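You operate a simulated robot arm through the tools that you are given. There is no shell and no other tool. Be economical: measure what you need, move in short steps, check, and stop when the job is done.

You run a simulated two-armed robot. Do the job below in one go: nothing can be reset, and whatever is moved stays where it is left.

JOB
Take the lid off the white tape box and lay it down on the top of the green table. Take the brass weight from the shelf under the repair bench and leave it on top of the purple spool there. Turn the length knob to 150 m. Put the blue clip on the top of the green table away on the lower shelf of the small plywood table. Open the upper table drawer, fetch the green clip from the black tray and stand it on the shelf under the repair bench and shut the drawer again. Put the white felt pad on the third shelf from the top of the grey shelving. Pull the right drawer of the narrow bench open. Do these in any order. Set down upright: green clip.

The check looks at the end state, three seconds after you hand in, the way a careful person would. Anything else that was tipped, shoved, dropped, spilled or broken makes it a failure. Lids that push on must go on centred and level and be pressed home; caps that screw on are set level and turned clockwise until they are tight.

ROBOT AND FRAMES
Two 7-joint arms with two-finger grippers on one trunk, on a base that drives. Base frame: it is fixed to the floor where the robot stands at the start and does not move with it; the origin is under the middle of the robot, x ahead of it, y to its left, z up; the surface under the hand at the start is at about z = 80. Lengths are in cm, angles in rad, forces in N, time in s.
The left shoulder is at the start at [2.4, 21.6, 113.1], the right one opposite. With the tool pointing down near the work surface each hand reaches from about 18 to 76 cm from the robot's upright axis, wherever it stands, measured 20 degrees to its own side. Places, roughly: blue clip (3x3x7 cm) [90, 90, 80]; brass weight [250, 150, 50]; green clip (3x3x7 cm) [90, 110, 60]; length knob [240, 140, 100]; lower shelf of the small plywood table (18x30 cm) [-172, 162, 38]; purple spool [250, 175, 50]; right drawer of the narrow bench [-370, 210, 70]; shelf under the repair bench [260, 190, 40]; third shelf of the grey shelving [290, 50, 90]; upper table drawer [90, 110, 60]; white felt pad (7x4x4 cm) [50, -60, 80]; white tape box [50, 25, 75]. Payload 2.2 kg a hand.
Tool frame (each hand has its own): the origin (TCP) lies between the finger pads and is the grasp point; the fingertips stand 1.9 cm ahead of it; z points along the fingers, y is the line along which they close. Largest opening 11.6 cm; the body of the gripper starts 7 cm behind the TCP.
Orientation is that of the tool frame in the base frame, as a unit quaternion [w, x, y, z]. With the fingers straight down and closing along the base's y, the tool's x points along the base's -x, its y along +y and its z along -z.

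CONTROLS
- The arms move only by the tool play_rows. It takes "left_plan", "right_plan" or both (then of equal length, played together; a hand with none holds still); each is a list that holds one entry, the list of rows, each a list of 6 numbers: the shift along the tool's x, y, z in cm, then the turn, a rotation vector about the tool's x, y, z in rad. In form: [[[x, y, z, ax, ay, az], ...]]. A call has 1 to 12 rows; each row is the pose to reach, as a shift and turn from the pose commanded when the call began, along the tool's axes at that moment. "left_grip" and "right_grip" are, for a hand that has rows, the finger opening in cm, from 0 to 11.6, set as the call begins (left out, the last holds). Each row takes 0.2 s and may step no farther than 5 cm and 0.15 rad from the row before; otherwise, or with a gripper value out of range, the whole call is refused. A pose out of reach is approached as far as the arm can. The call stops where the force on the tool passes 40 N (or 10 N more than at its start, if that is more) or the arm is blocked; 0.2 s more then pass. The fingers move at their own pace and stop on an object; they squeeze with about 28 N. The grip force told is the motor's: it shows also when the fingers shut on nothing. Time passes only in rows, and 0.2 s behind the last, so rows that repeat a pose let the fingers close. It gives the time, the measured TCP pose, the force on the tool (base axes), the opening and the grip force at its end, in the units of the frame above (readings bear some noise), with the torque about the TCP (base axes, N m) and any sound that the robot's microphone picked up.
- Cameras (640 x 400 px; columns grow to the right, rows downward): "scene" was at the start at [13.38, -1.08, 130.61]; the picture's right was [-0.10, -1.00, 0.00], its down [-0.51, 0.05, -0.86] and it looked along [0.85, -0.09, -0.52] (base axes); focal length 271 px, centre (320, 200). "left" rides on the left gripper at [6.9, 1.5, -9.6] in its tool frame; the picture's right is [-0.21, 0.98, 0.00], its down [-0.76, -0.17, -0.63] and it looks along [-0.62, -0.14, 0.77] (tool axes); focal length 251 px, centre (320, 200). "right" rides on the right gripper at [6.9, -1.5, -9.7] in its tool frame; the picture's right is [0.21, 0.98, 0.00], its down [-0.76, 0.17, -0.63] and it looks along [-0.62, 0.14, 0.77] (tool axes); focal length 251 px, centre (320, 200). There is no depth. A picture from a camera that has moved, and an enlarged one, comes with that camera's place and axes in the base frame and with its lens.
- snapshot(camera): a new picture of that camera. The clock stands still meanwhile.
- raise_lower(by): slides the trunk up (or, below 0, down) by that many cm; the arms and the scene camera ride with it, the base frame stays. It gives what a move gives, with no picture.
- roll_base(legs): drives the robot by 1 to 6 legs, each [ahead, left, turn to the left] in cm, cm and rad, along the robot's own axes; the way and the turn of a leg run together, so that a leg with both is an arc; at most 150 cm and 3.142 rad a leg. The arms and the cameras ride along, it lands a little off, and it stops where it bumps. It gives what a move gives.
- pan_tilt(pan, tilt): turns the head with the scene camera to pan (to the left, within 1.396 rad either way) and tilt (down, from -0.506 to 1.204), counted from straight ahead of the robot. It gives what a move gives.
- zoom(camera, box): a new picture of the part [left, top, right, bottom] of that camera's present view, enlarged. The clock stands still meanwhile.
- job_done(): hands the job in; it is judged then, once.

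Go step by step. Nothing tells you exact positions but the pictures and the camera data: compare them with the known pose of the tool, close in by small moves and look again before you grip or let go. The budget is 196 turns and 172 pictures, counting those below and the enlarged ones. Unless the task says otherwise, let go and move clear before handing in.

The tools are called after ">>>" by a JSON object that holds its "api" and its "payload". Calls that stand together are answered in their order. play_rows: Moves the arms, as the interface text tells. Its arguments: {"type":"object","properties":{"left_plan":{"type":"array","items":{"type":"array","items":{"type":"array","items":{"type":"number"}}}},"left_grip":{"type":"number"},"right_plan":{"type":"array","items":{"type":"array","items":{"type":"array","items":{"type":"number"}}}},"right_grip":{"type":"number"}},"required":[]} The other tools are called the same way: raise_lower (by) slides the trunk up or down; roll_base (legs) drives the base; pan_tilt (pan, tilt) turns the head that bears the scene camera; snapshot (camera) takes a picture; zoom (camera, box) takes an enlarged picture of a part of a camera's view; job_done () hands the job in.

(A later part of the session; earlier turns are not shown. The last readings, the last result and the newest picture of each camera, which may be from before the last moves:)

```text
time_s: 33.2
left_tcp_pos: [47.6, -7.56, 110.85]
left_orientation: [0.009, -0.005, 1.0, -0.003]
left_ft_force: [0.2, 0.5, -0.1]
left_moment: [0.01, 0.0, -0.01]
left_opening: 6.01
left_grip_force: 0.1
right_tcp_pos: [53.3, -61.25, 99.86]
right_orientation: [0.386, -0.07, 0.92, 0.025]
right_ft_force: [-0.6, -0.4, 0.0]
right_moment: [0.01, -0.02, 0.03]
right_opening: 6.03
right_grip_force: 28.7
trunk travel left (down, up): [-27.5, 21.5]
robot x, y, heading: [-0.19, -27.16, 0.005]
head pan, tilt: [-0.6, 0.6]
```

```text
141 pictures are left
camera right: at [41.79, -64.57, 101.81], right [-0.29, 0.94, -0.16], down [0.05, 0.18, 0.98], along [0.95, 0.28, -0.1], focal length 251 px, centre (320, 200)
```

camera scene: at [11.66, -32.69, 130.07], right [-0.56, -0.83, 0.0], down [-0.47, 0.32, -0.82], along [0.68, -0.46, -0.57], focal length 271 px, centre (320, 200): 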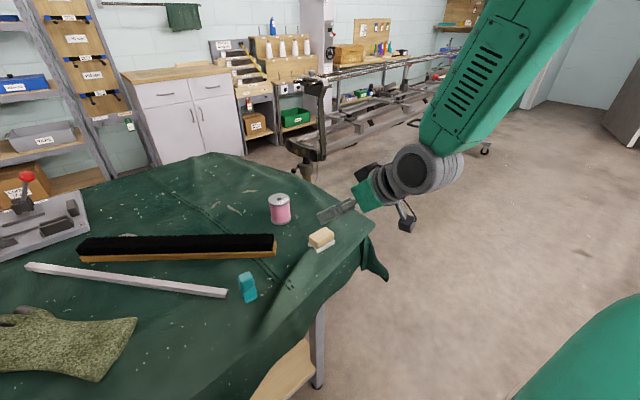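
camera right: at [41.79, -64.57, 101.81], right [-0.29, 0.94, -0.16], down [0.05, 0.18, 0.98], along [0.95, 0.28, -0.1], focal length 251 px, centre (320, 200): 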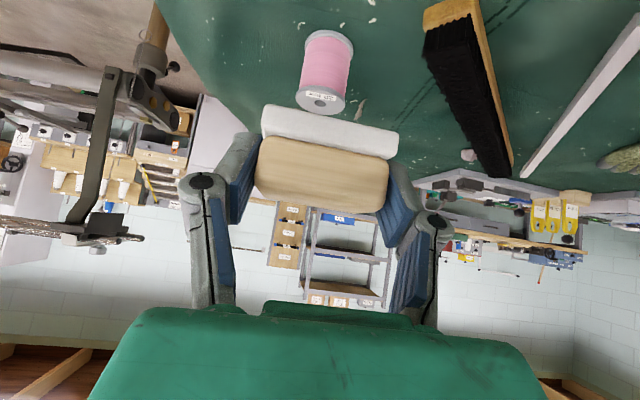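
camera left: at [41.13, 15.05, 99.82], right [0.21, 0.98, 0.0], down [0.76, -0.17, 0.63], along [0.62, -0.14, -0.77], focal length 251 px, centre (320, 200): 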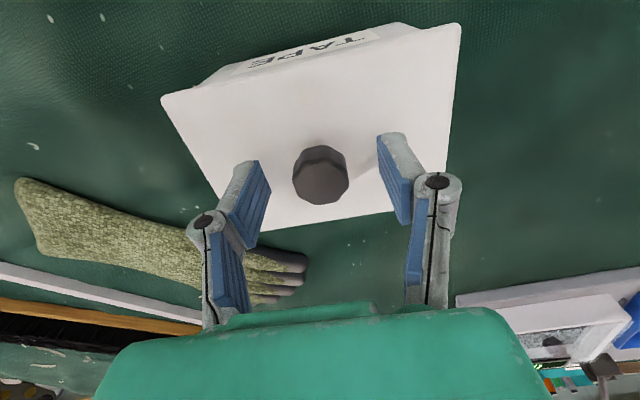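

Pad held. The right end of the table is blocked by the rail frame, so I'll tuck the hands, back off and go round the left end.

>>> {"api": "play_rows", "payload": {"right_plan": [[[0, 3.5, -2.9, 0, 0, 0], [0, 7, -5.8, 0, 0, 0], [0, 10.5, -8.7, 0, 0, 0], [0, 14, -11.6, 0, 0, 0], [0, 17.5, -14.5, 0, 0, 0]]]}}

>>> {"api": "roll_base", "payload": {"legs": [[-45, 0, 0], [0, 0, 1.571], [100, 0, 0]]}}

>>> {"api": "pan_tilt", "payload": {"pan": -0.5, "tilt": 0.5}}

>>> {"api": "snapshot", "payload": {"camera": "scene"}}

>>> {"api": "pan_tilt", "payload": {"pan": 0.6, "tilt": 0.4}}

>>> {"api": "snapshot", "payload": {"camera": "scene"}}

```text
time_s: 34.4
left_tcp_pos: [47.79, -7.95, 110.84]
left_orientation: [0.009, -0.004, 1.0, -0.002]
left_ft_force: [0.2, -0.2, -0.1]
left_moment: [-0.02, 0.01, -0.01]
left_opening: 5.99
left_grip_force: 0.0
right_tcp_pos: [45.65, -52.17, 105.65]
right_orientation: [0.385, -0.069, 0.92, 0.027]
right_ft_force: [-0.3, -0.6, -0.9]
right_moment: [0.03, 0.01, 0.0]
right_opening: 6.04
right_grip_force: 27.7
right hand out of reach, approached as far as the arm can: row 4, 5
trunk travel left (down, up): [-27.5, 21.5]
robot x, y, heading: [-0.05, -27.26, 0.005]
head pan, tilt: [-0.6, 0.6]
```

```text
time_s: 45.8
left_tcp_pos: [-67.83, 119.27, 110.86]
left_orientation: [-0.008, 0.717, -0.697, -0.003]
left_ft_force: [0.1, 0.0, 0.7]
left_moment: [-0.01, 0.0, 0.02]
left_opening: 6.0
left_grip_force: 0.0
right_tcp_pos: [-23.37, 118.0, 105.83]
right_orientation: [-0.251, 0.705, -0.595, -0.293]
right_ft_force: [0.4, 0.2, -0.5]
right_moment: [0.01, 0.02, 0.03]
right_opening: 6.06
right_grip_force: 28.2
trunk travel left (down, up): [-27.5, 21.5]
robot x, y, heading: [-47.2, 71.74, 1.596]
head pan, tilt: [-0.6, 0.6]
```

```text
time_s: 46.4
left_tcp_pos: [-67.85, 119.05, 110.91]
left_orientation: [-0.008, 0.717, -0.697, -0.004]
left_ft_force: [0.0, 0.2, 0.2]
left_moment: [0.02, 0.01, -0.02]
left_opening: 6.0
left_grip_force: 0.0
right_tcp_pos: [-23.31, 117.75, 105.8]
right_orientation: [-0.252, 0.705, -0.595, -0.293]
right_ft_force: [-0.4, -0.4, -1.4]
right_moment: [-0.02, 0.02, -0.01]
right_opening: 6.07
right_grip_force: 28.1
trunk travel left (down, up): [-27.5, 21.5]
robot x, y, heading: [-47.34, 71.89, 1.596]
head pan, tilt: [-0.499, 0.499]
```

```text
140 pictures are left
camera scene: at [-43.07, 84.09, 130.97], right [0.89, -0.46, 0.0], down [-0.22, -0.43, -0.88], along [0.4, 0.78, -0.48], focal length 271 px, centre (320, 200)
```

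scene: 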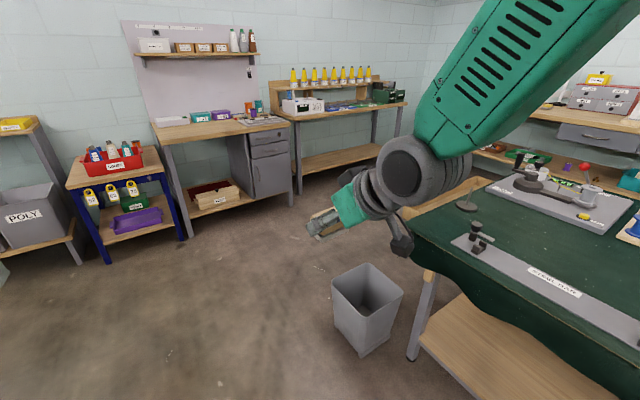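

```text
time_s: 47.8
left_tcp_pos: [-67.79, 119.05, 110.85]
left_orientation: [-0.009, 0.718, -0.696, -0.004]
left_ft_force: [-0.5, -0.5, -0.1]
left_moment: [0.0, -0.01, 0.02]
left_opening: 6.0
left_grip_force: 0.0
right_tcp_pos: [-23.43, 117.79, 105.79]
right_orientation: [-0.252, 0.704, -0.595, -0.293]
right_ft_force: [0.7, -0.9, -1.1]
right_moment: [-0.01, 0.01, -0.03]
right_opening: 6.05
right_grip_force: 27.8
trunk travel left (down, up): [-27.5, 21.5]
robot x, y, heading: [-47.48, 72.14, 1.593]
head pan, tilt: [0.6, 0.4]
```

```text
139 pictures are left
camera scene: at [-52.66, 83.52, 131.9], right [0.81, 0.58, 0.0], down [0.23, -0.32, -0.92], along [-0.54, 0.75, -0.39], focal length 271 px, centre (320, 200)
```

scene: 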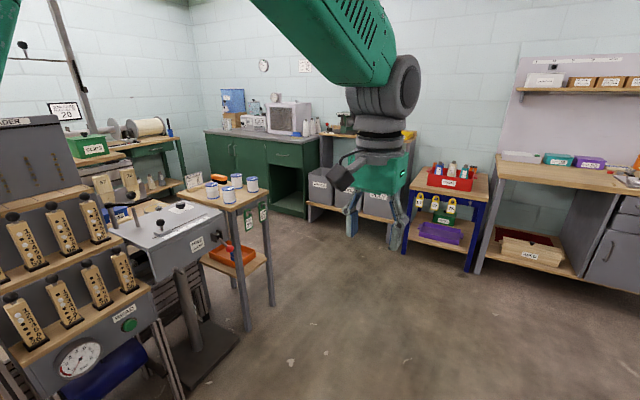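

The drawer front seems to be on the left end of the green table; the small plywood table with its lower shelf is visible behind left. Drive on round the left end.

>>> {"api": "roll_base", "payload": {"legs": [[145, 0, 0], [0, 0, -1.594], [110, 0, 0]]}}

>>> {"api": "pan_tilt", "payload": {"pan": -1.2, "tilt": 0.5}}

>>> {"api": "snapshot", "payload": {"camera": "scene"}}

>>> {"api": "pan_tilt", "payload": {"pan": -0.2, "tilt": 0.4}}

>>> {"api": "snapshot", "payload": {"camera": "scene"}}

```text
time_s: 63.9
left_tcp_pos: [109.33, 229.98, 110.84]
left_orientation: [0.009, 0.009, 1.0, -0.003]
left_ft_force: [-1.0, 0.4, 0.1]
left_moment: [0.01, 0.01, 0.01]
left_opening: 5.98
left_grip_force: 0.0
right_tcp_pos: [106.25, 185.59, 105.83]
right_orientation: [0.386, -0.057, 0.921, 0.021]
right_ft_force: [-0.6, 0.2, -0.9]
right_moment: [0.0, -0.02, 0.01]
right_opening: 6.03
right_grip_force: 28.2
trunk travel left (down, up): [-27.5, 21.5]
robot x, y, heading: [61.2, 211.63, -0.017]
head pan, tilt: [0.6, 0.4]
```

```text
time_s: 65.7
left_tcp_pos: [108.97, 229.95, 111.05]
left_orientation: [0.011, 0.008, 1.0, -0.003]
left_ft_force: [-0.3, -0.2, -0.3]
left_moment: [0.01, 0.01, 0.01]
left_opening: 6.01
left_grip_force: 0.1
right_tcp_pos: [105.83, 185.72, 105.99]
right_orientation: [0.387, -0.058, 0.92, 0.021]
right_ft_force: [-0.6, -1.1, -0.2]
right_moment: [0.0, 0.01, 0.01]
right_opening: 6.04
right_grip_force: 27.9
trunk travel left (down, up): [-27.5, 21.5]
robot x, y, heading: [61.12, 211.49, -0.021]
head pan, tilt: [-1.201, 0.499]
```

```text
138 pictures are left
camera scene: at [68.69, 202.6, 130.99], right [-0.94, -0.34, 0.0], down [-0.17, 0.45, -0.88], along [0.3, -0.82, -0.48], focal length 271 px, centre (320, 200)
```

scene: 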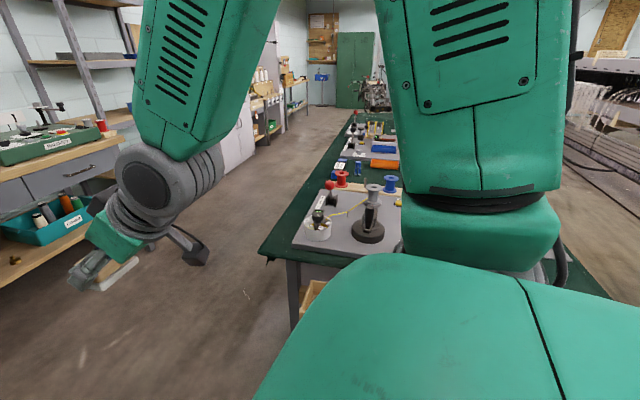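

```text
time_s: 67.0
left_tcp_pos: [109.08, 229.95, 110.92]
left_orientation: [0.01, 0.008, 1.0, -0.004]
left_ft_force: [0.0, 0.8, -0.2]
left_moment: [0.0, -0.01, 0.02]
left_opening: 6.01
left_grip_force: 0.1
right_tcp_pos: [105.83, 185.74, 105.96]
right_orientation: [0.387, -0.058, 0.92, 0.02]
right_ft_force: [-0.9, 1.0, -0.1]
right_moment: [-0.03, 0.0, 0.03]
right_opening: 6.07
right_grip_force: 28.3
trunk travel left (down, up): [-27.5, 21.5]
robot x, y, heading: [61.3, 211.45, -0.019]
head pan, tilt: [-0.201, 0.4]
```

```text
137 pictures are left
camera scene: at [74.62, 209.11, 131.89], right [-0.22, -0.98, 0.0], down [-0.38, 0.09, -0.92], along [0.9, -0.2, -0.39], focal length 271 px, centre (320, 200)
```

scene: 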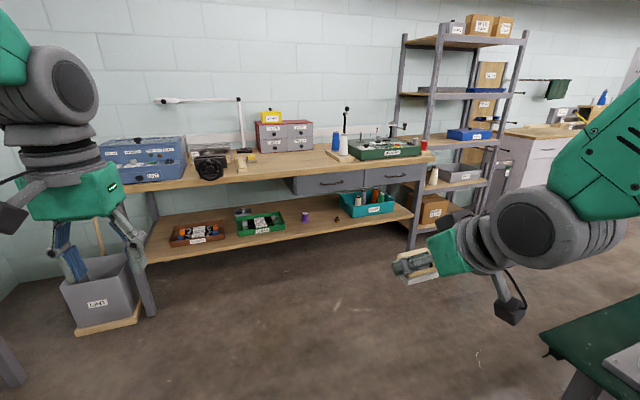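

From here I see the repair bench with its shelf (purple spool, small brass weight) and the grey shelving. First the pad: drive down the aisle to face the shelving.

>>> {"api": "roll_base", "payload": {"legs": [[96, 0, 0], [0, 0, -1.552], [150, 0, 0], [0, 0, 1.571]]}}

>>> {"api": "pan_tilt", "payload": {"pan": 0, "tilt": 0.3}}

>>> {"api": "snapshot", "payload": {"camera": "scene"}}

```text
time_s: 86.5
left_tcp_pos: [208.08, 81.56, 110.89]
left_orientation: [0.011, -0.025, 1.0, -0.003]
left_ft_force: [0.1, 0.2, -0.2]
left_moment: [0.02, 0.01, 0.02]
left_opening: 6.01
left_grip_force: 0.0
right_tcp_pos: [207.99, 37.11, 105.97]
right_orientation: [0.386, -0.089, 0.917, 0.034]
right_ft_force: [0.4, 0.2, -1.1]
right_moment: [-0.02, -0.02, 0.01]
right_opening: 6.05
right_grip_force: 27.6
trunk travel left (down, up): [-27.5, 21.5]
robot x, y, heading: [161.46, 59.61, 0.046]
head pan, tilt: [-0.201, 0.4]
```

```text
time_s: 87.2
left_tcp_pos: [207.81, 81.48, 111.11]
left_orientation: [0.011, -0.026, 1.0, -0.003]
left_ft_force: [0.6, 0.3, -0.4]
left_moment: [0.01, 0.02, 0.04]
left_opening: 6.0
left_grip_force: 0.2
right_tcp_pos: [207.72, 37.13, 105.98]
right_orientation: [0.387, -0.089, 0.917, 0.034]
right_ft_force: [0.0, 0.0, -0.2]
right_moment: [-0.02, 0.05, -0.02]
right_opening: 6.03
right_grip_force: 27.7
trunk travel left (down, up): [-27.5, 21.5]
robot x, y, heading: [161.85, 59.67, 0.051]
head pan, tilt: [0.0, 0.3]
```

```text
136 pictures are left
camera scene: at [175.27, 60.24, 132.82], right [0.05, -1.0, 0.0], down [-0.3, -0.01, -0.95], along [0.95, 0.04, -0.3], focal length 271 px, centre (320, 200)
```

scene: 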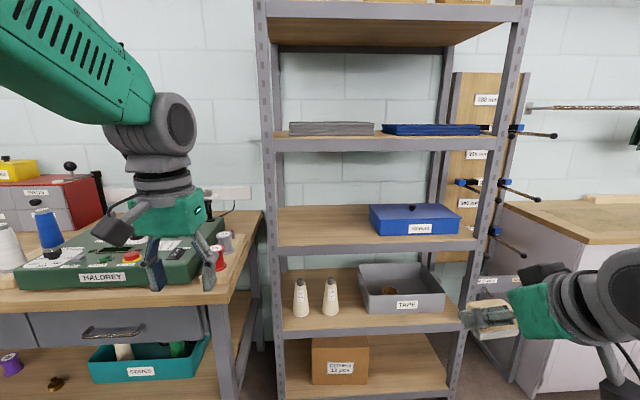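

The third shelf (with the blue box) has free space on its left half. I tuck the left arm, then drive closer.

>>> {"api": "play_rows", "payload": {"left_plan": [[[3, 0, -3, 0, 0, 0], [6.5, 0, -5.5, 0, 0, 0], [10, 0, -8, 0, 0, 0], [13, 0, -10, 0, 0, 0]]]}}

>>> {"api": "roll_base", "payload": {"legs": [[0, 0, -0.05], [40, 0, 0]]}}

>>> {"api": "snapshot", "payload": {"camera": "scene"}}

>>> {"api": "snapshot", "payload": {"camera": "right"}}

```text
time_s: 88.2
left_tcp_pos: [194.47, 81.27, 120.71]
left_orientation: [0.013, -0.025, 1.0, -0.004]
left_ft_force: [0.1, 0.9, 0.0]
left_moment: [0.02, -0.02, 0.02]
left_opening: 6.0
left_grip_force: 0.1
right_tcp_pos: [207.6, 37.42, 106.21]
right_orientation: [0.388, -0.09, 0.917, 0.033]
right_ft_force: [0.0, -0.2, -0.3]
right_moment: [0.01, -0.02, -0.01]
right_opening: 6.04
right_grip_force: 27.7
trunk travel left (down, up): [-27.5, 21.5]
robot x, y, heading: [161.57, 60.17, 0.045]
head pan, tilt: [0.0, 0.3]
```

```text
time_s: 91.1
left_tcp_pos: [235.6, 78.9, 120.77]
left_orientation: [0.011, 0.001, 1.0, -0.004]
left_ft_force: [-0.4, 1.0, 0.1]
left_moment: [0.01, 0.03, -0.01]
left_opening: 6.0
left_grip_force: 0.0
right_tcp_pos: [246.43, 34.34, 105.93]
right_orientation: [0.387, -0.064, 0.92, 0.023]
right_ft_force: [1.5, 0.5, -0.3]
right_moment: [0.03, 0.04, 0.02]
right_opening: 6.04
right_grip_force: 27.6
trunk travel left (down, up): [-27.5, 21.5]
robot x, y, heading: [201.21, 59.52, -0.01]
head pan, tilt: [0.0, 0.3]
```

```text
135 pictures are left
camera scene: at [215.07, 59.21, 132.83], right [-0.01, -1.0, 0.0], down [-0.3, 0.0, -0.95], along [0.95, -0.01, -0.3], focal length 271 px, centre (320, 200)
```

scene: 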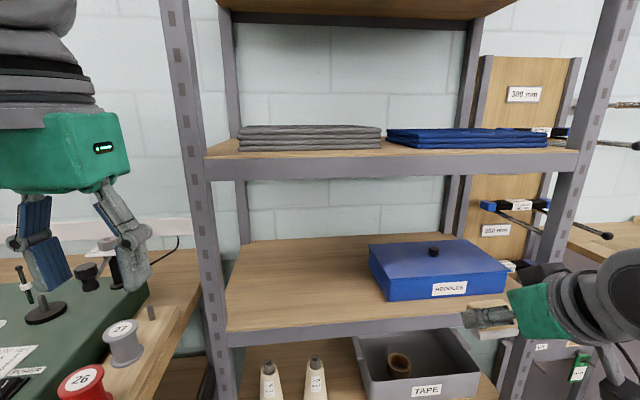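

```text
134 pictures are left
camera right: at [234.81, 31.22, 107.92], right [-0.28, 0.95, -0.16], down [0.05, 0.18, 0.98], along [0.96, 0.27, -0.1], focal length 251 px, centre (320, 200)
```

right: 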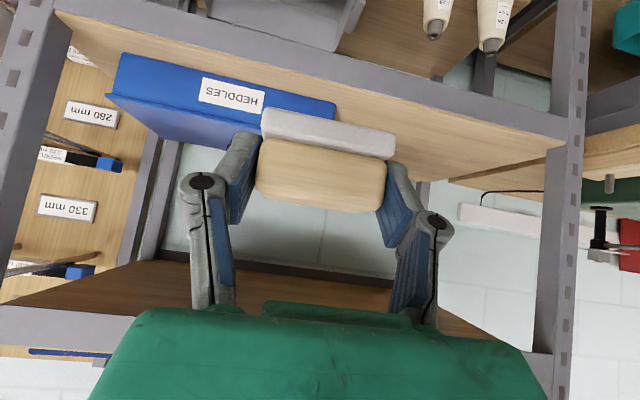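

Shelf front edge at x≈265, top z≈87; free strip y 42–79. Bring the pad in front of it.

>>> {"api": "play_rows", "payload": {"right_plan": [[[0.3, 3.9, 2, 0, 0, 0], [0.7, 7.7, 4, 0, 0, 0], [1, 11.5, 6, 0, 0, 0], [1.4, 15.4, 8, 0, 0, 0], [1.7, 19.2, 10, 0, 0, 0], [2, 23, 12, 0, 0, 0], [2, 23, 12, 0, 0, 0]]]}}

>>> {"api": "snapshot", "payload": {"camera": "scene"}}

```text
time_s: 92.9
left_tcp_pos: [235.23, 78.92, 120.8]
left_orientation: [0.013, 0.002, 1.0, -0.002]
left_ft_force: [0.1, -0.6, 1.6]
left_moment: [-0.01, -0.01, -0.02]
left_opening: 6.01
left_grip_force: 0.0
right_tcp_pos: [251.09, 57.61, 99.01]
right_orientation: [0.403, -0.042, 0.913, 0.043]
right_ft_force: [0.2, -0.3, -0.4]
right_moment: [0.02, 0.01, -0.03]
right_opening: 6.04
right_grip_force: 28.0
trunk travel left (down, up): [-27.5, 21.5]
robot x, y, heading: [201.62, 59.44, -0.006]
head pan, tilt: [0.0, 0.3]
stopped in row 7 (right hand): the arm was blocked; the commanded pose is now the measured one
```

```text
133 pictures are left
camera scene: at [215.13, 59.58, 132.83], right [-0.01, -1.0, 0.0], down [-0.3, 0.0, -0.95], along [0.95, -0.01, -0.3], focal length 271 px, centre (320, 200)
```

scene: 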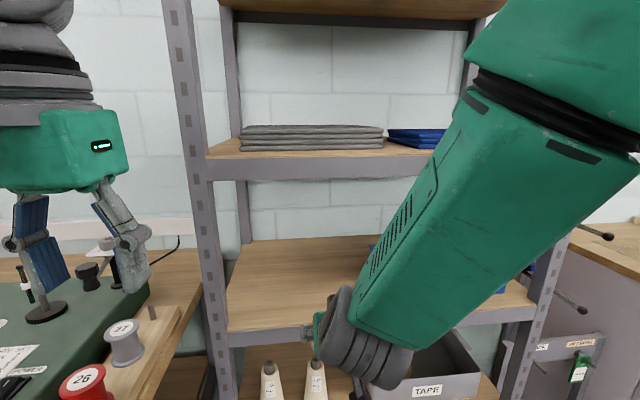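

The arm is near a limit reaching across, so I shift the base left by 16 cm.

>>> {"api": "roll_base", "payload": {"legs": [[0, 16, 0]]}}

>>> {"api": "snapshot", "payload": {"camera": "scene"}}

>>> {"api": "snapshot", "payload": {"camera": "right"}}

```text
time_s: 94.3
left_tcp_pos: [235.21, 92.35, 121.17]
left_orientation: [0.014, 0.003, 1.0, 0.006]
left_ft_force: [0.4, -0.9, 0.4]
left_moment: [0.0, -0.05, -0.01]
left_opening: 6.0
left_grip_force: 0.0
right_tcp_pos: [251.62, 70.93, 99.36]
right_orientation: [0.403, -0.025, 0.913, 0.055]
right_ft_force: [0.7, -1.0, -1.0]
right_moment: [0.11, 0.1, 0.1]
right_opening: 6.06
right_grip_force: 28.2
trunk travel left (down, up): [-27.5, 21.5]
robot x, y, heading: [201.97, 75.11, -0.006]
head pan, tilt: [0.0, 0.3]
```

```text
132 pictures are left
camera scene: at [215.16, 71.83, 132.79], right [-0.01, -1.0, -0.02], down [-0.3, 0.02, -0.95], along [0.95, 0.0, -0.3], focal length 271 px, centre (320, 200)
```

scene: 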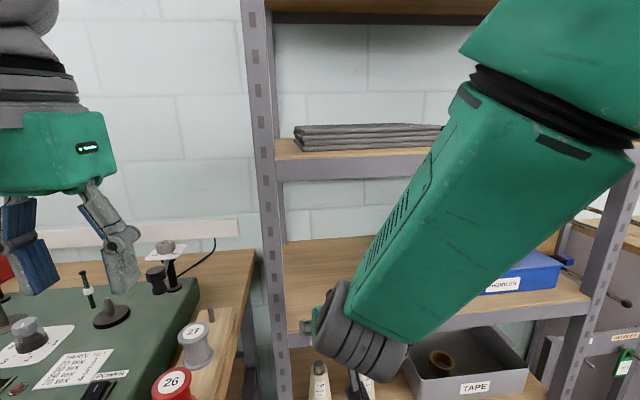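

```text
131 pictures are left
camera right: at [239.97, 68.22, 100.66], right [-0.23, 0.97, -0.08], down [0.03, 0.09, 1.0], along [0.97, 0.23, -0.05], focal length 251 px, centre (320, 200)
```

right: 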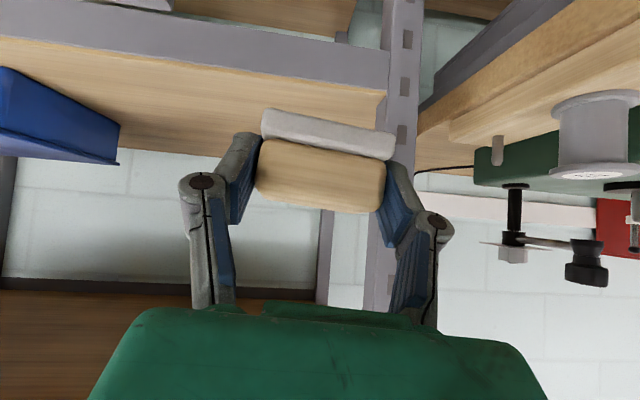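

>>> {"api": "play_rows", "payload": {"right_plan": [[[0.5, -3.3, 0, 0, 0, 0], [1, -6.6, 0.1, 0, 0, 0], [1.5, -9.9, 0.2, 0, 0, 0], [1.5, -13.1, 0, 0, 0, 0], [1.5, -13.1, 0, 0, 0, 0]]]}}

>>> {"api": "snapshot", "payload": {"camera": "right"}}

```text
time_s: 95.7
left_tcp_pos: [234.94, 93.87, 120.97]
left_orientation: [0.015, 0.002, 1.0, 0.002]
left_ft_force: [0.4, -1.5, 0.6]
left_moment: [0.13, -0.02, 0.02]
left_opening: 6.0
left_grip_force: 0.0
right_tcp_pos: [251.63, 59.26, 97.47]
right_orientation: [0.403, -0.029, 0.913, 0.053]
right_ft_force: [-0.3, -0.9, -1.6]
right_moment: [0.08, 0.01, 0.06]
right_opening: 6.06
right_grip_force: 28.4
trunk travel left (down, up): [-27.5, 21.5]
robot x, y, heading: [201.46, 75.88, -0.014]
head pan, tilt: [0.0, 0.3]
stopped in row 5 (right hand): the arm was blocked; the commanded pose is now the measured one
```

```text
130 pictures are left
camera right: at [239.95, 56.54, 98.92], right [-0.24, 0.97, -0.09], down [0.03, 0.1, 0.99], along [0.97, 0.23, -0.05], focal length 251 px, centre (320, 200)
```

right: 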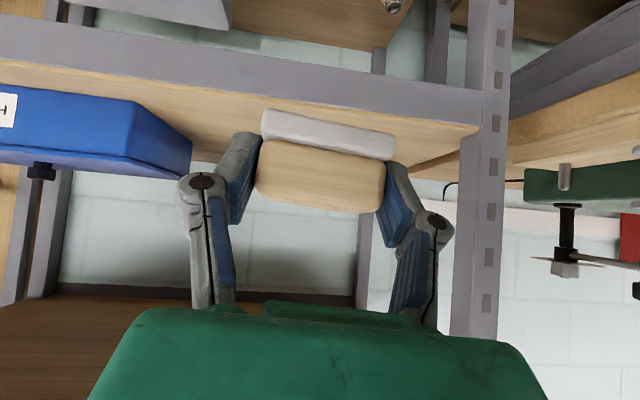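

Move forward over the shelf while levelling the small roll.

>>> {"api": "play_rows", "payload": {"right_plan": [[[-2.5, -0.4, 3.0, 0.02, 0, -0.02], [-5, -0.8, 6.1, 0.04, 0, -0.04], [-7.6, -1.2, 9.2, 0.054, 0.007, -0.059], [-10.1, -1.5, 12.2, 0.054, 0.007, -0.059], [-12.7, -1.9, 15.3, 0.054, 0.007, -0.059], [-12.7, -1.9, 15.3, 0.054, 0.007, -0.059]]]}}

>>> {"api": "snapshot", "payload": {"camera": "right"}}

>>> {"api": "snapshot", "payload": {"camera": "scene"}}

```text
time_s: 97.3
left_tcp_pos: [234.47, 97.41, 120.79]
left_orientation: [0.016, -0.001, 1.0, -0.011]
left_ft_force: [0.4, 0.0, -0.2]
left_moment: [0.05, -0.02, -0.03]
left_opening: 6.0
left_grip_force: 0.1
right_tcp_pos: [271.37, 62.68, 97.1]
right_orientation: [0.405, -0.053, 0.913, 0.006]
right_ft_force: [-0.9, 1.1, -0.2]
right_moment: [-0.02, 0.02, -0.05]
right_opening: 6.03
right_grip_force: 28.6
trunk travel left (down, up): [-27.5, 21.5]
robot x, y, heading: [201.78, 76.89, 0.002]
head pan, tilt: [0.0, 0.3]
stopped in row 6 (right hand): the arm was blocked; the commanded pose is now the measured one
```

```text
129 pictures are left
camera right: at [259.7, 60.05, 98.63], right [-0.24, 0.95, -0.19], down [0.02, 0.2, 0.98], along [0.97, 0.24, -0.07], focal length 251 px, centre (320, 200)
```

right: 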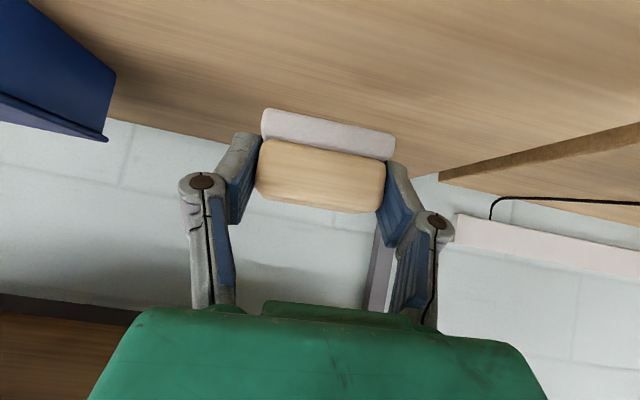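

```text
128 pictures are left
camera scene: at [215.4, 78.86, 132.78], right [0.0, -1.0, 0.02], down [-0.3, -0.02, -0.95], along [0.95, -0.01, -0.3], focal length 271 px, centre (320, 200)
```

scene: 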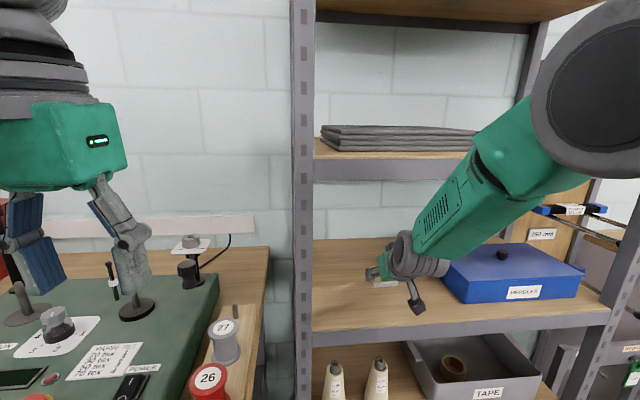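

Pad is over the shelf. Let things settle and check the pose.

>>> {"api": "play_rows", "payload": {"right_plan": [[[0, 0, 0, 0, 0, 0], [0, 0, 0, 0, 0, 0], [0, 0, 0, 0, 0, 0]]]}}

>>> {"api": "snapshot", "payload": {"camera": "scene"}}

```text
time_s: 98.1
left_tcp_pos: [234.6, 98.54, 120.77]
left_orientation: [0.018, -0.002, 1.0, -0.016]
left_ft_force: [0.0, 0.1, -0.3]
left_moment: [-0.1, -0.01, 0.02]
left_opening: 5.97
left_grip_force: 0.1
right_tcp_pos: [271.38, 63.78, 97.23]
right_orientation: [0.404, -0.057, 0.913, 0.003]
right_ft_force: [0.5, 1.2, -1.1]
right_moment: [-0.08, -0.02, -0.12]
right_opening: 6.06
right_grip_force: 27.3
trunk travel left (down, up): [-27.5, 21.5]
robot x, y, heading: [201.16, 76.82, 0.001]
head pan, tilt: [0.0, 0.3]
```

```text
127 pictures are left
camera scene: at [215.43, 79.7, 132.77], right [0.0, -1.0, 0.02], down [-0.3, -0.02, -0.95], along [0.95, -0.01, -0.3], focal length 271 px, centre (320, 200)
```

scene: 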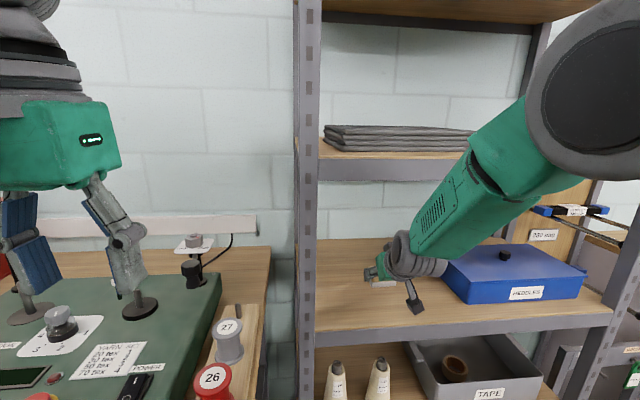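

>>> {"api": "play_rows", "payload": {"right_plan": [[[1.5, -1.2, 1.4, -0.01, 0, 0.01], [3, -2.3, 2.9, -0.027, -0.004, 0.03], [4.4, -3.3, 4.3, -0.027, -0.004, 0.03], [4.4, -3.3, 4.3, -0.027, -0.004, 0.03], [4.4, -3.3, 4.3, -0.027, -0.004, 0.03]]]}}

>>> {"api": "snapshot", "payload": {"camera": "scene"}}

>>> {"api": "snapshot", "payload": {"camera": "right"}}

```text
time_s: 99.3
left_tcp_pos: [234.43, 93.64, 121.34]
left_orientation: [0.016, 0.001, 1.0, 0.004]
left_ft_force: [-0.5, -1.1, 0.1]
left_moment: [0.11, 0.05, 0.01]
left_opening: 6.02
left_grip_force: 0.1
right_tcp_pos: [272.03, 56.07, 91.06]
right_orientation: [0.41, -0.039, 0.911, 0.036]
right_ft_force: [3.0, -4.4, 9.7]
right_moment: [-0.41, 0.03, 0.12]
right_opening: 6.07
right_grip_force: 27.9
trunk travel left (down, up): [-27.5, 21.5]
robot x, y, heading: [201.9, 75.94, -0.007]
head pan, tilt: [0.0, 0.3]
```

```text
126 pictures are left
camera scene: at [215.18, 73.31, 132.83], right [-0.01, -1.0, -0.02], down [-0.3, 0.02, -0.95], along [0.95, 0.0, -0.3], focal length 271 px, centre (320, 200)
```

scene: 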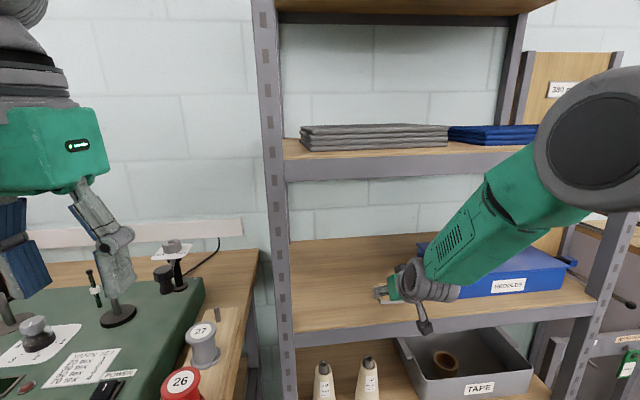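

```text
125 pictures are left
camera right: at [260.35, 53.32, 92.35], right [-0.24, 0.96, -0.13], down [0.01, 0.14, 0.99], along [0.97, 0.24, -0.05], focal length 251 px, centre (320, 200)
```

right: 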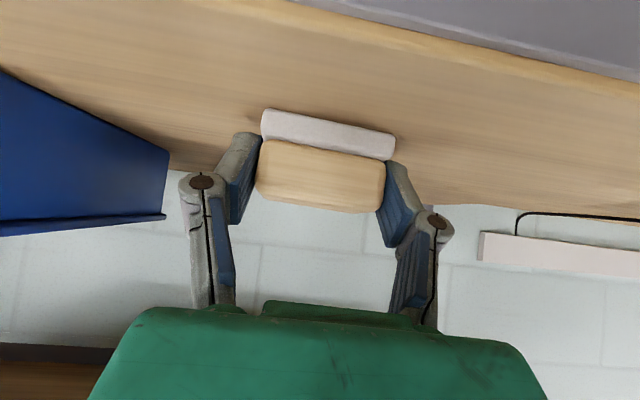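

>>> {"api": "play_rows", "payload": {"right_plan": [[[0, 0, 0, 0, 0, 0], [0, 0, 0, 0, 0, 0], [0, 0, 0, 0, 0, 0], [0, 0, 0, 0, 0, 0], [0, 0, 0, 0, 0, 0], [0, 0, 0, 0, 0, 0], [0, 0, 0, 0, 0, 0], [0, 0, 0, 0, 0, 0]]]}}

```text
time_s: 101.1
left_tcp_pos: [234.53, 94.91, 121.08]
left_orientation: [0.013, 0.002, 1.0, -0.002]
left_ft_force: [0.1, -1.0, -0.2]
left_moment: [0.02, 0.0, 0.01]
left_opening: 6.0
left_grip_force: 0.2
right_tcp_pos: [271.89, 56.95, 90.97]
right_orientation: [0.408, -0.039, 0.911, 0.031]
right_ft_force: [-0.4, -4.5, 8.4]
right_moment: [-0.28, 0.05, 0.15]
right_opening: 6.04
right_grip_force: 27.9
trunk travel left (down, up): [-27.5, 21.5]
robot x, y, heading: [201.51, 76.67, -0.006]
head pan, tilt: [0.0, 0.3]
```

>>> {"api": "play_rows", "payload": {"right_plan": [[[-0.2, 0, -0.2, 0.017, 0.05, -0.019], [-0.2, 0, -0.2, 0.017, 0.05, -0.019], [0.15, 0, 0.1, 0.017, 0.05, -0.019], [0.4, 0, 0.35, 0.017, 0.05, -0.019], [0.4, 0, 0.35, 0.017, 0.05, -0.019]]]}}

>>> {"api": "snapshot", "payload": {"camera": "right"}}

```text
time_s: 102.3
left_tcp_pos: [234.33, 98.74, 120.87]
left_orientation: [0.018, -0.001, 1.0, -0.015]
left_ft_force: [0.2, 1.9, -0.1]
left_moment: [-0.09, 0.0, 0.0]
left_opening: 6.0
left_grip_force: 0.0
right_tcp_pos: [271.85, 60.37, 90.97]
right_orientation: [0.384, -0.053, 0.922, 0.009]
right_ft_force: [1.8, 0.1, 15.5]
right_moment: [0.52, -0.41, -0.11]
right_opening: 6.07
right_grip_force: 27.5
trunk travel left (down, up): [-27.5, 21.5]
robot x, y, heading: [201.89, 77.16, -0.007]
head pan, tilt: [0.0, 0.3]
```

```text
124 pictures are left
camera right: at [260.35, 57.66, 92.9], right [-0.25, 0.95, -0.18], down [0.06, 0.2, 0.98], along [0.97, 0.24, -0.11], focal length 251 px, centre (320, 200)
```

right: 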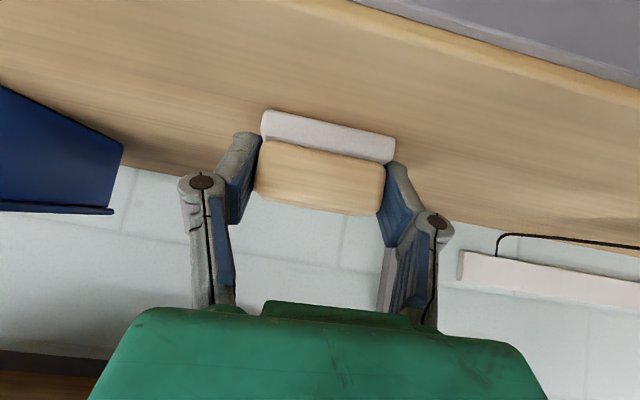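

Contact all across, pad on the shelf. Open and withdraw along the tool axis.

>>> {"api": "play_rows", "payload": {"right_plan": [[[0, 0, 0, 0, 0, 0], [0, 0, 0, 0, 0, 0], [0, 0, -3, 0, 0, 0], [0, 0, -7, 0, 0, 0], [0, 0, -11, 0, 0, 0], [0, 0, -15, 0, 0, 0]]], "right_grip": 10.5}}

>>> {"api": "snapshot", "payload": {"camera": "right"}}

>>> {"api": "snapshot", "payload": {"camera": "scene"}}

```text
time_s: 103.7
left_tcp_pos: [234.5, 95.61, 120.95]
left_orientation: [0.015, 0.001, 1.0, -0.004]
left_ft_force: [0.3, -0.7, -0.4]
left_moment: [0.03, 0.0, 0.02]
left_opening: 6.0
left_grip_force: 0.0
right_tcp_pos: [261.23, 56.63, 101.0]
right_orientation: [0.384, -0.049, 0.922, 0.019]
right_ft_force: [0.0, -0.6, 0.6]
right_moment: [0.06, -0.03, 0.01]
right_opening: 10.49
right_grip_force: 0.1
trunk travel left (down, up): [-27.5, 21.5]
robot x, y, heading: [201.56, 76.56, -0.0]
head pan, tilt: [0.0, 0.3]
```

```text
123 pictures are left
camera right: at [249.68, 53.85, 103.04], right [-0.25, 0.96, -0.16], down [0.07, 0.18, 0.98], along [0.97, 0.24, -0.11], focal length 251 px, centre (320, 200)
```

right: 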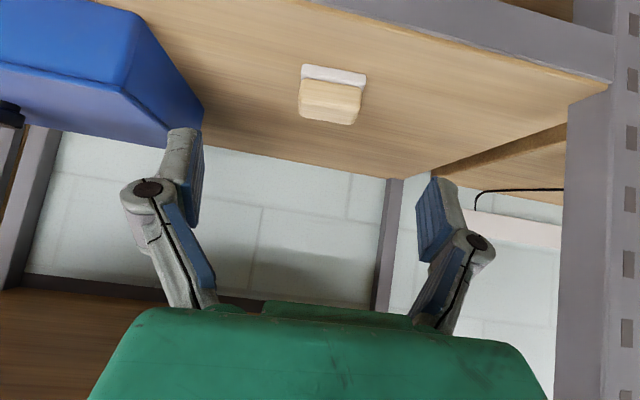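

```text
122 pictures are left
camera scene: at [215.08, 74.8, 132.84], right [-0.01, -1.0, -0.01], down [-0.3, 0.01, -0.95], along [0.95, 0.0, -0.3], focal length 271 px, centre (320, 200)
```

scene: 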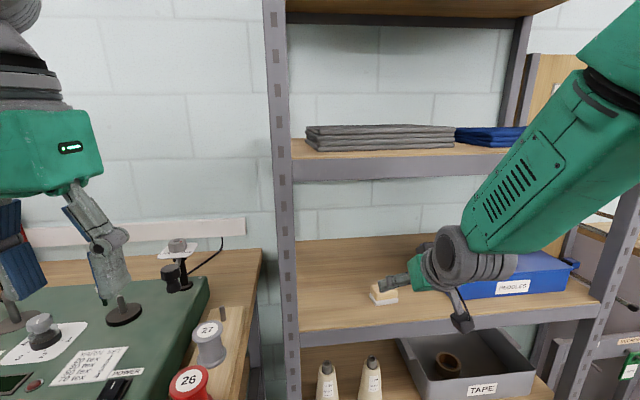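

Pad stands on the third shelf. Withdraw the right hand, level it, and back away to look at the bench panel.

>>> {"api": "play_rows", "payload": {"right_plan": [[[0, -2, -4, 0, 0, 0], [0, -6, -6, 0, 0.12, 0], [0, -10, -6, 0, 0.26, 0], [0, -12, -6, 0, 0.4, 0], [0, -12, -6, 0, 0.54, 0], [0, -12, -6, 0, 0.67, 0], [0, -12, -6, 0, 0.79, 0]]]}}

>>> {"api": "roll_base", "payload": {"legs": [[-38, 0, 0], [0, 60, 0]]}}

>>> {"api": "pan_tilt", "payload": {"pan": 0.0, "tilt": 0.5}}

>>> {"api": "snapshot", "payload": {"camera": "scene"}}

```text
time_s: 105.3
left_tcp_pos: [234.52, 94.06, 121.23]
left_orientation: [0.014, 0.001, 1.0, 0.002]
left_ft_force: [0.1, -0.6, 0.0]
left_moment: [0.1, 0.0, 0.02]
left_opening: 5.99
left_grip_force: 0.0
right_tcp_pos: [258.46, 42.99, 104.66]
right_orientation: [-0.002, -0.051, 0.999, 0.003]
right_ft_force: [0.5, -1.2, 0.4]
right_moment: [0.09, 0.04, -0.01]
right_opening: 10.48
right_grip_force: 0.0
trunk travel left (down, up): [-27.5, 21.5]
robot x, y, heading: [201.76, 76.38, -0.002]
head pan, tilt: [0.0, 0.3]
```

```text
time_s: 110.8
left_tcp_pos: [196.9, 158.99, 120.3]
left_orientation: [0.01, 0.0, 1.0, -0.014]
left_ft_force: [0.4, 0.8, 0.0]
left_moment: [-0.06, 0.03, -0.01]
left_opening: 5.99
left_grip_force: 0.1
right_tcp_pos: [220.76, 107.6, 105.69]
right_orientation: [-0.001, -0.054, 0.998, -0.012]
right_ft_force: [0.0, 0.5, 0.0]
right_moment: [-0.08, 0.01, 0.03]
right_opening: 10.48
right_grip_force: 0.0
trunk travel left (down, up): [-27.5, 21.5]
robot x, y, heading: [163.7, 137.88, -0.005]
head pan, tilt: [0.0, 0.3]
```

```text
time_s: 111.5
left_tcp_pos: [196.93, 156.96, 120.31]
left_orientation: [0.003, -0.001, 1.0, -0.005]
left_ft_force: [0.4, -0.1, -0.7]
left_moment: [0.05, 0.0, 0.0]
left_opening: 6.03
left_grip_force: 0.0
right_tcp_pos: [220.36, 105.64, 105.22]
right_orientation: [-0.001, -0.053, 0.999, -0.003]
right_ft_force: [0.5, 0.1, 0.5]
right_moment: [0.08, 0.0, 0.04]
right_opening: 10.51
right_grip_force: 0.0
trunk travel left (down, up): [-27.5, 21.5]
robot x, y, heading: [163.83, 137.44, -0.004]
head pan, tilt: [0.0, 0.499]
```

```text
121 pictures are left
camera scene: at [177.46, 133.91, 130.93], right [-0.01, -1.0, -0.02], down [-0.48, 0.02, -0.88], along [0.88, 0.01, -0.48], focal length 271 px, centre (320, 200)
```

scene: 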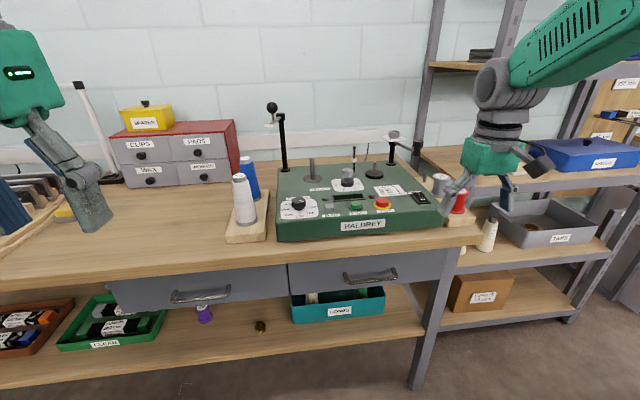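

>>> {"api": "zoom", "payload": {"camera": "scene", "box": [260, 90, 460, 240]}}

>>> {"api": "zoom", "payload": {"camera": "scene", "box": [180, 280, 320, 350]}}

```text
2.67 times, centred on (360, 165) of scene
camera zoom: at [177.46, 133.91, 130.93], right [-0.01, -1.0, -0.02], down [-0.48, 0.02, -0.88], along [0.88, 0.01, -0.48], focal length 722 px, centre (213, 293)
```

zoom: 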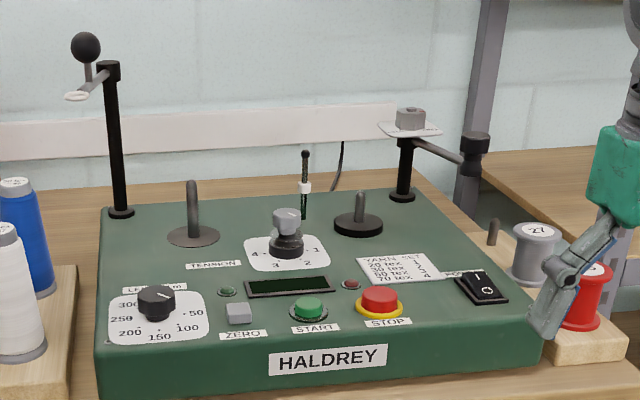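

```text
4.57 times, centred on (250, 315) of scene
camera zoom: at [177.46, 133.91, 130.93], right [-0.01, -1.0, -0.02], down [-0.48, 0.02, -0.88], along [0.88, 0.01, -0.48], focal length 1237 px, centre (640, -326)
```

zoom: 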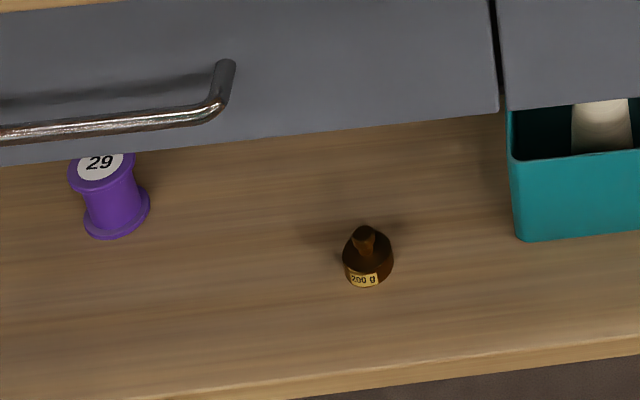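

The length knob is the left black knob; dial shows 150 at the near side. Move closer and look straight down with the right hand.

>>> {"api": "roll_base", "payload": {"legs": [[10, 14, 0]]}}

>>> {"api": "play_rows", "payload": {"right_plan": [[[0, 4, 0, 0, 0, 0], [0, 8, -1, 0, 0, 0.05], [0, 12, -2, 0, 0, 0.1], [0, 16, -3, 0, 0, 0.1], [0, 17, -4, 0, 0, 0.1], [0, 17, -4, 0, 0, 0.1]]]}}

>>> {"api": "snapshot", "payload": {"camera": "right"}}

>>> {"api": "snapshot", "payload": {"camera": "scene"}}

```text
time_s: 113.0
left_tcp_pos: [206.46, 169.63, 120.83]
left_orientation: [0.011, 0.0, 1.0, 0.0]
left_ft_force: [0.1, -0.3, -0.3]
left_moment: [0.09, 0.02, -0.02]
left_opening: 5.98
left_grip_force: 0.0
right_tcp_pos: [230.31, 118.55, 104.97]
right_orientation: [0.0, -0.051, 0.999, 0.002]
right_ft_force: [0.0, -2.4, -1.0]
right_moment: [0.14, -0.06, -0.05]
right_opening: 10.49
right_grip_force: 0.0
trunk travel left (down, up): [-27.5, 21.5]
robot x, y, heading: [174.13, 151.05, 0.001]
head pan, tilt: [0.0, 0.499]
```

```text
time_s: 114.4
left_tcp_pos: [206.33, 174.4, 120.11]
left_orientation: [0.009, -0.002, 1.0, -0.019]
left_ft_force: [0.3, 1.0, 0.0]
left_moment: [-0.07, -0.02, -0.01]
left_opening: 6.0
left_grip_force: 0.1
right_tcp_pos: [228.22, 140.06, 109.56]
right_orientation: [0.001, -0.003, 1.0, -0.018]
right_ft_force: [-0.2, 1.3, 0.5]
right_moment: [-0.1, -0.01, 0.04]
right_opening: 10.49
right_grip_force: 0.0
trunk travel left (down, up): [-27.5, 21.5]
robot x, y, heading: [173.69, 151.44, -0.005]
head pan, tilt: [0.0, 0.499]
```

```text
118 pictures are left
camera right: at [221.29, 138.88, 119.4], right [-0.22, 0.97, -0.03], down [0.75, 0.19, 0.63], along [0.62, 0.11, -0.78], focal length 251 px, centre (320, 200)
```

right: 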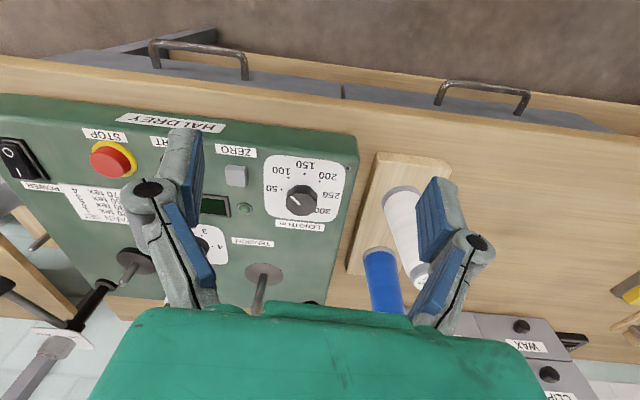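

```text
117 pictures are left
camera scene: at [187.32, 154.16, 130.94], right [0.0, -1.0, 0.02], down [-0.48, -0.02, -0.88], along [0.88, -0.01, -0.48], focal length 271 px, centre (320, 200)
```

scene: 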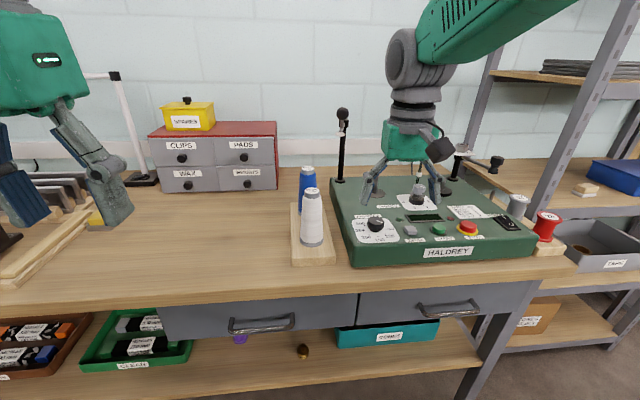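

>>> {"api": "zoom", "payload": {"camera": "right", "box": [250, 140, 362, 240]}}

>>> {"api": "zoom", "payload": {"camera": "scene", "box": [340, 190, 450, 270]}}

```text
4.00 times, centred on (306, 190) of right
camera zoom: at [221.29, 138.88, 119.4], right [-0.22, 0.97, -0.03], down [0.75, 0.19, 0.63], along [0.62, 0.11, -0.78], focal length 1006 px, centre (376, 240)
```

zoom: 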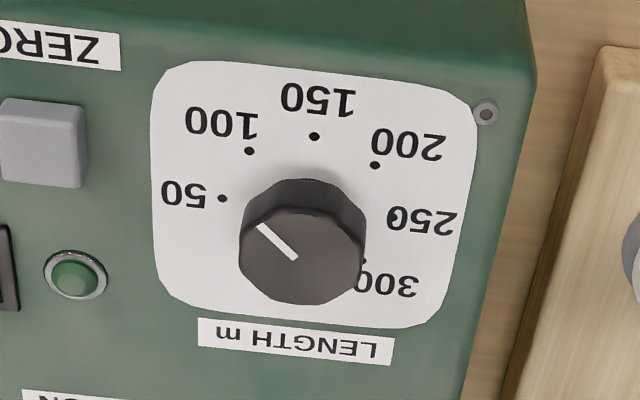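

```text
5.00 times, centred on (395, 230) of scene
camera zoom: at [187.32, 154.16, 130.94], right [0.0, -1.0, 0.02], down [-0.48, -0.02, -0.88], along [0.88, -0.01, -0.48], focal length 1353 px, centre (-55, 50)
```

zoom: 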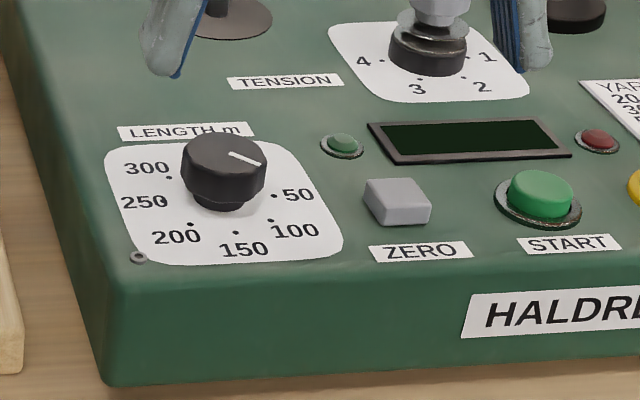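

Knob top at about [240.4, 140.2, 96.7], pointer roughly midway between 50 and 100; it needs about 0.95 rad clockwise to 150. Move above it.

>>> {"api": "play_rows", "payload": {"right_plan": [[[-4, 0, 1, 0, 0, 0], [-8, 0, 2.5, 0, 0, 0], [-12, 0, 4.5, 0, 0, 0], [-12, 0, 6, 0, 0, 0], [-12, 0, 6, 0, 0, 0], [-12, 0, 6, 0, 0, 0], [-12, 0, 6, 0, 0, 0], [-12, 0, 6, 0, 0, 0], [-12, 0, 6, 0, 0, 0], [-12, 0, 6, 0, 0, 0]]], "right_grip": 6}}

>>> {"api": "snapshot", "payload": {"camera": "right"}}

>>> {"api": "zoom", "payload": {"camera": "scene", "box": [320, 130, 480, 270]}}

```text
time_s: 116.6
left_tcp_pos: [206.4, 169.97, 120.37]
left_orientation: [0.005, 0.0, 1.0, -0.003]
left_ft_force: [0.6, -0.2, 0.1]
left_moment: [0.07, 0.02, -0.01]
left_opening: 5.97
left_grip_force: 0.0
right_tcp_pos: [240.32, 135.77, 103.22]
right_orientation: [0.001, -0.002, 1.0, -0.002]
right_ft_force: [0.0, -1.2, 0.0]
right_moment: [0.08, -0.02, -0.04]
right_opening: 6.01
right_grip_force: 0.0
trunk travel left (down, up): [-27.5, 21.5]
robot x, y, heading: [173.89, 150.73, -0.002]
head pan, tilt: [0.0, 0.499]
```

```text
114 pictures are left
camera right: at [233.4, 134.17, 113.07], right [-0.22, 0.98, 0.0], down [0.76, 0.17, 0.63], along [0.62, 0.13, -0.77], focal length 251 px, centre (320, 200)
```

right: 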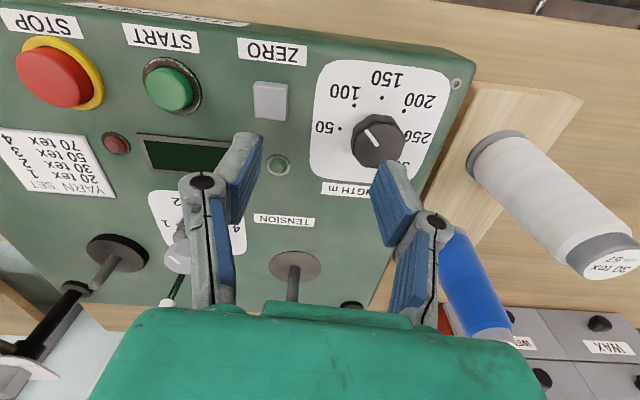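

```text
2.86 times, centred on (400, 200) of scene
camera zoom: at [187.39, 148.23, 130.95], right [0.0, -1.0, -0.02], down [-0.48, 0.02, -0.88], along [0.88, 0.0, -0.48], focal length 773 px, centre (91, 200)
```

zoom: 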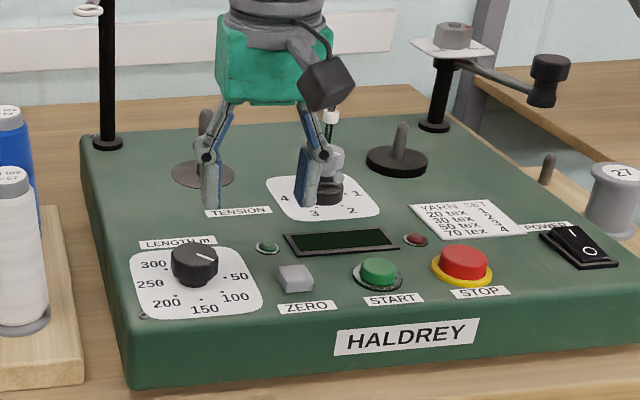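

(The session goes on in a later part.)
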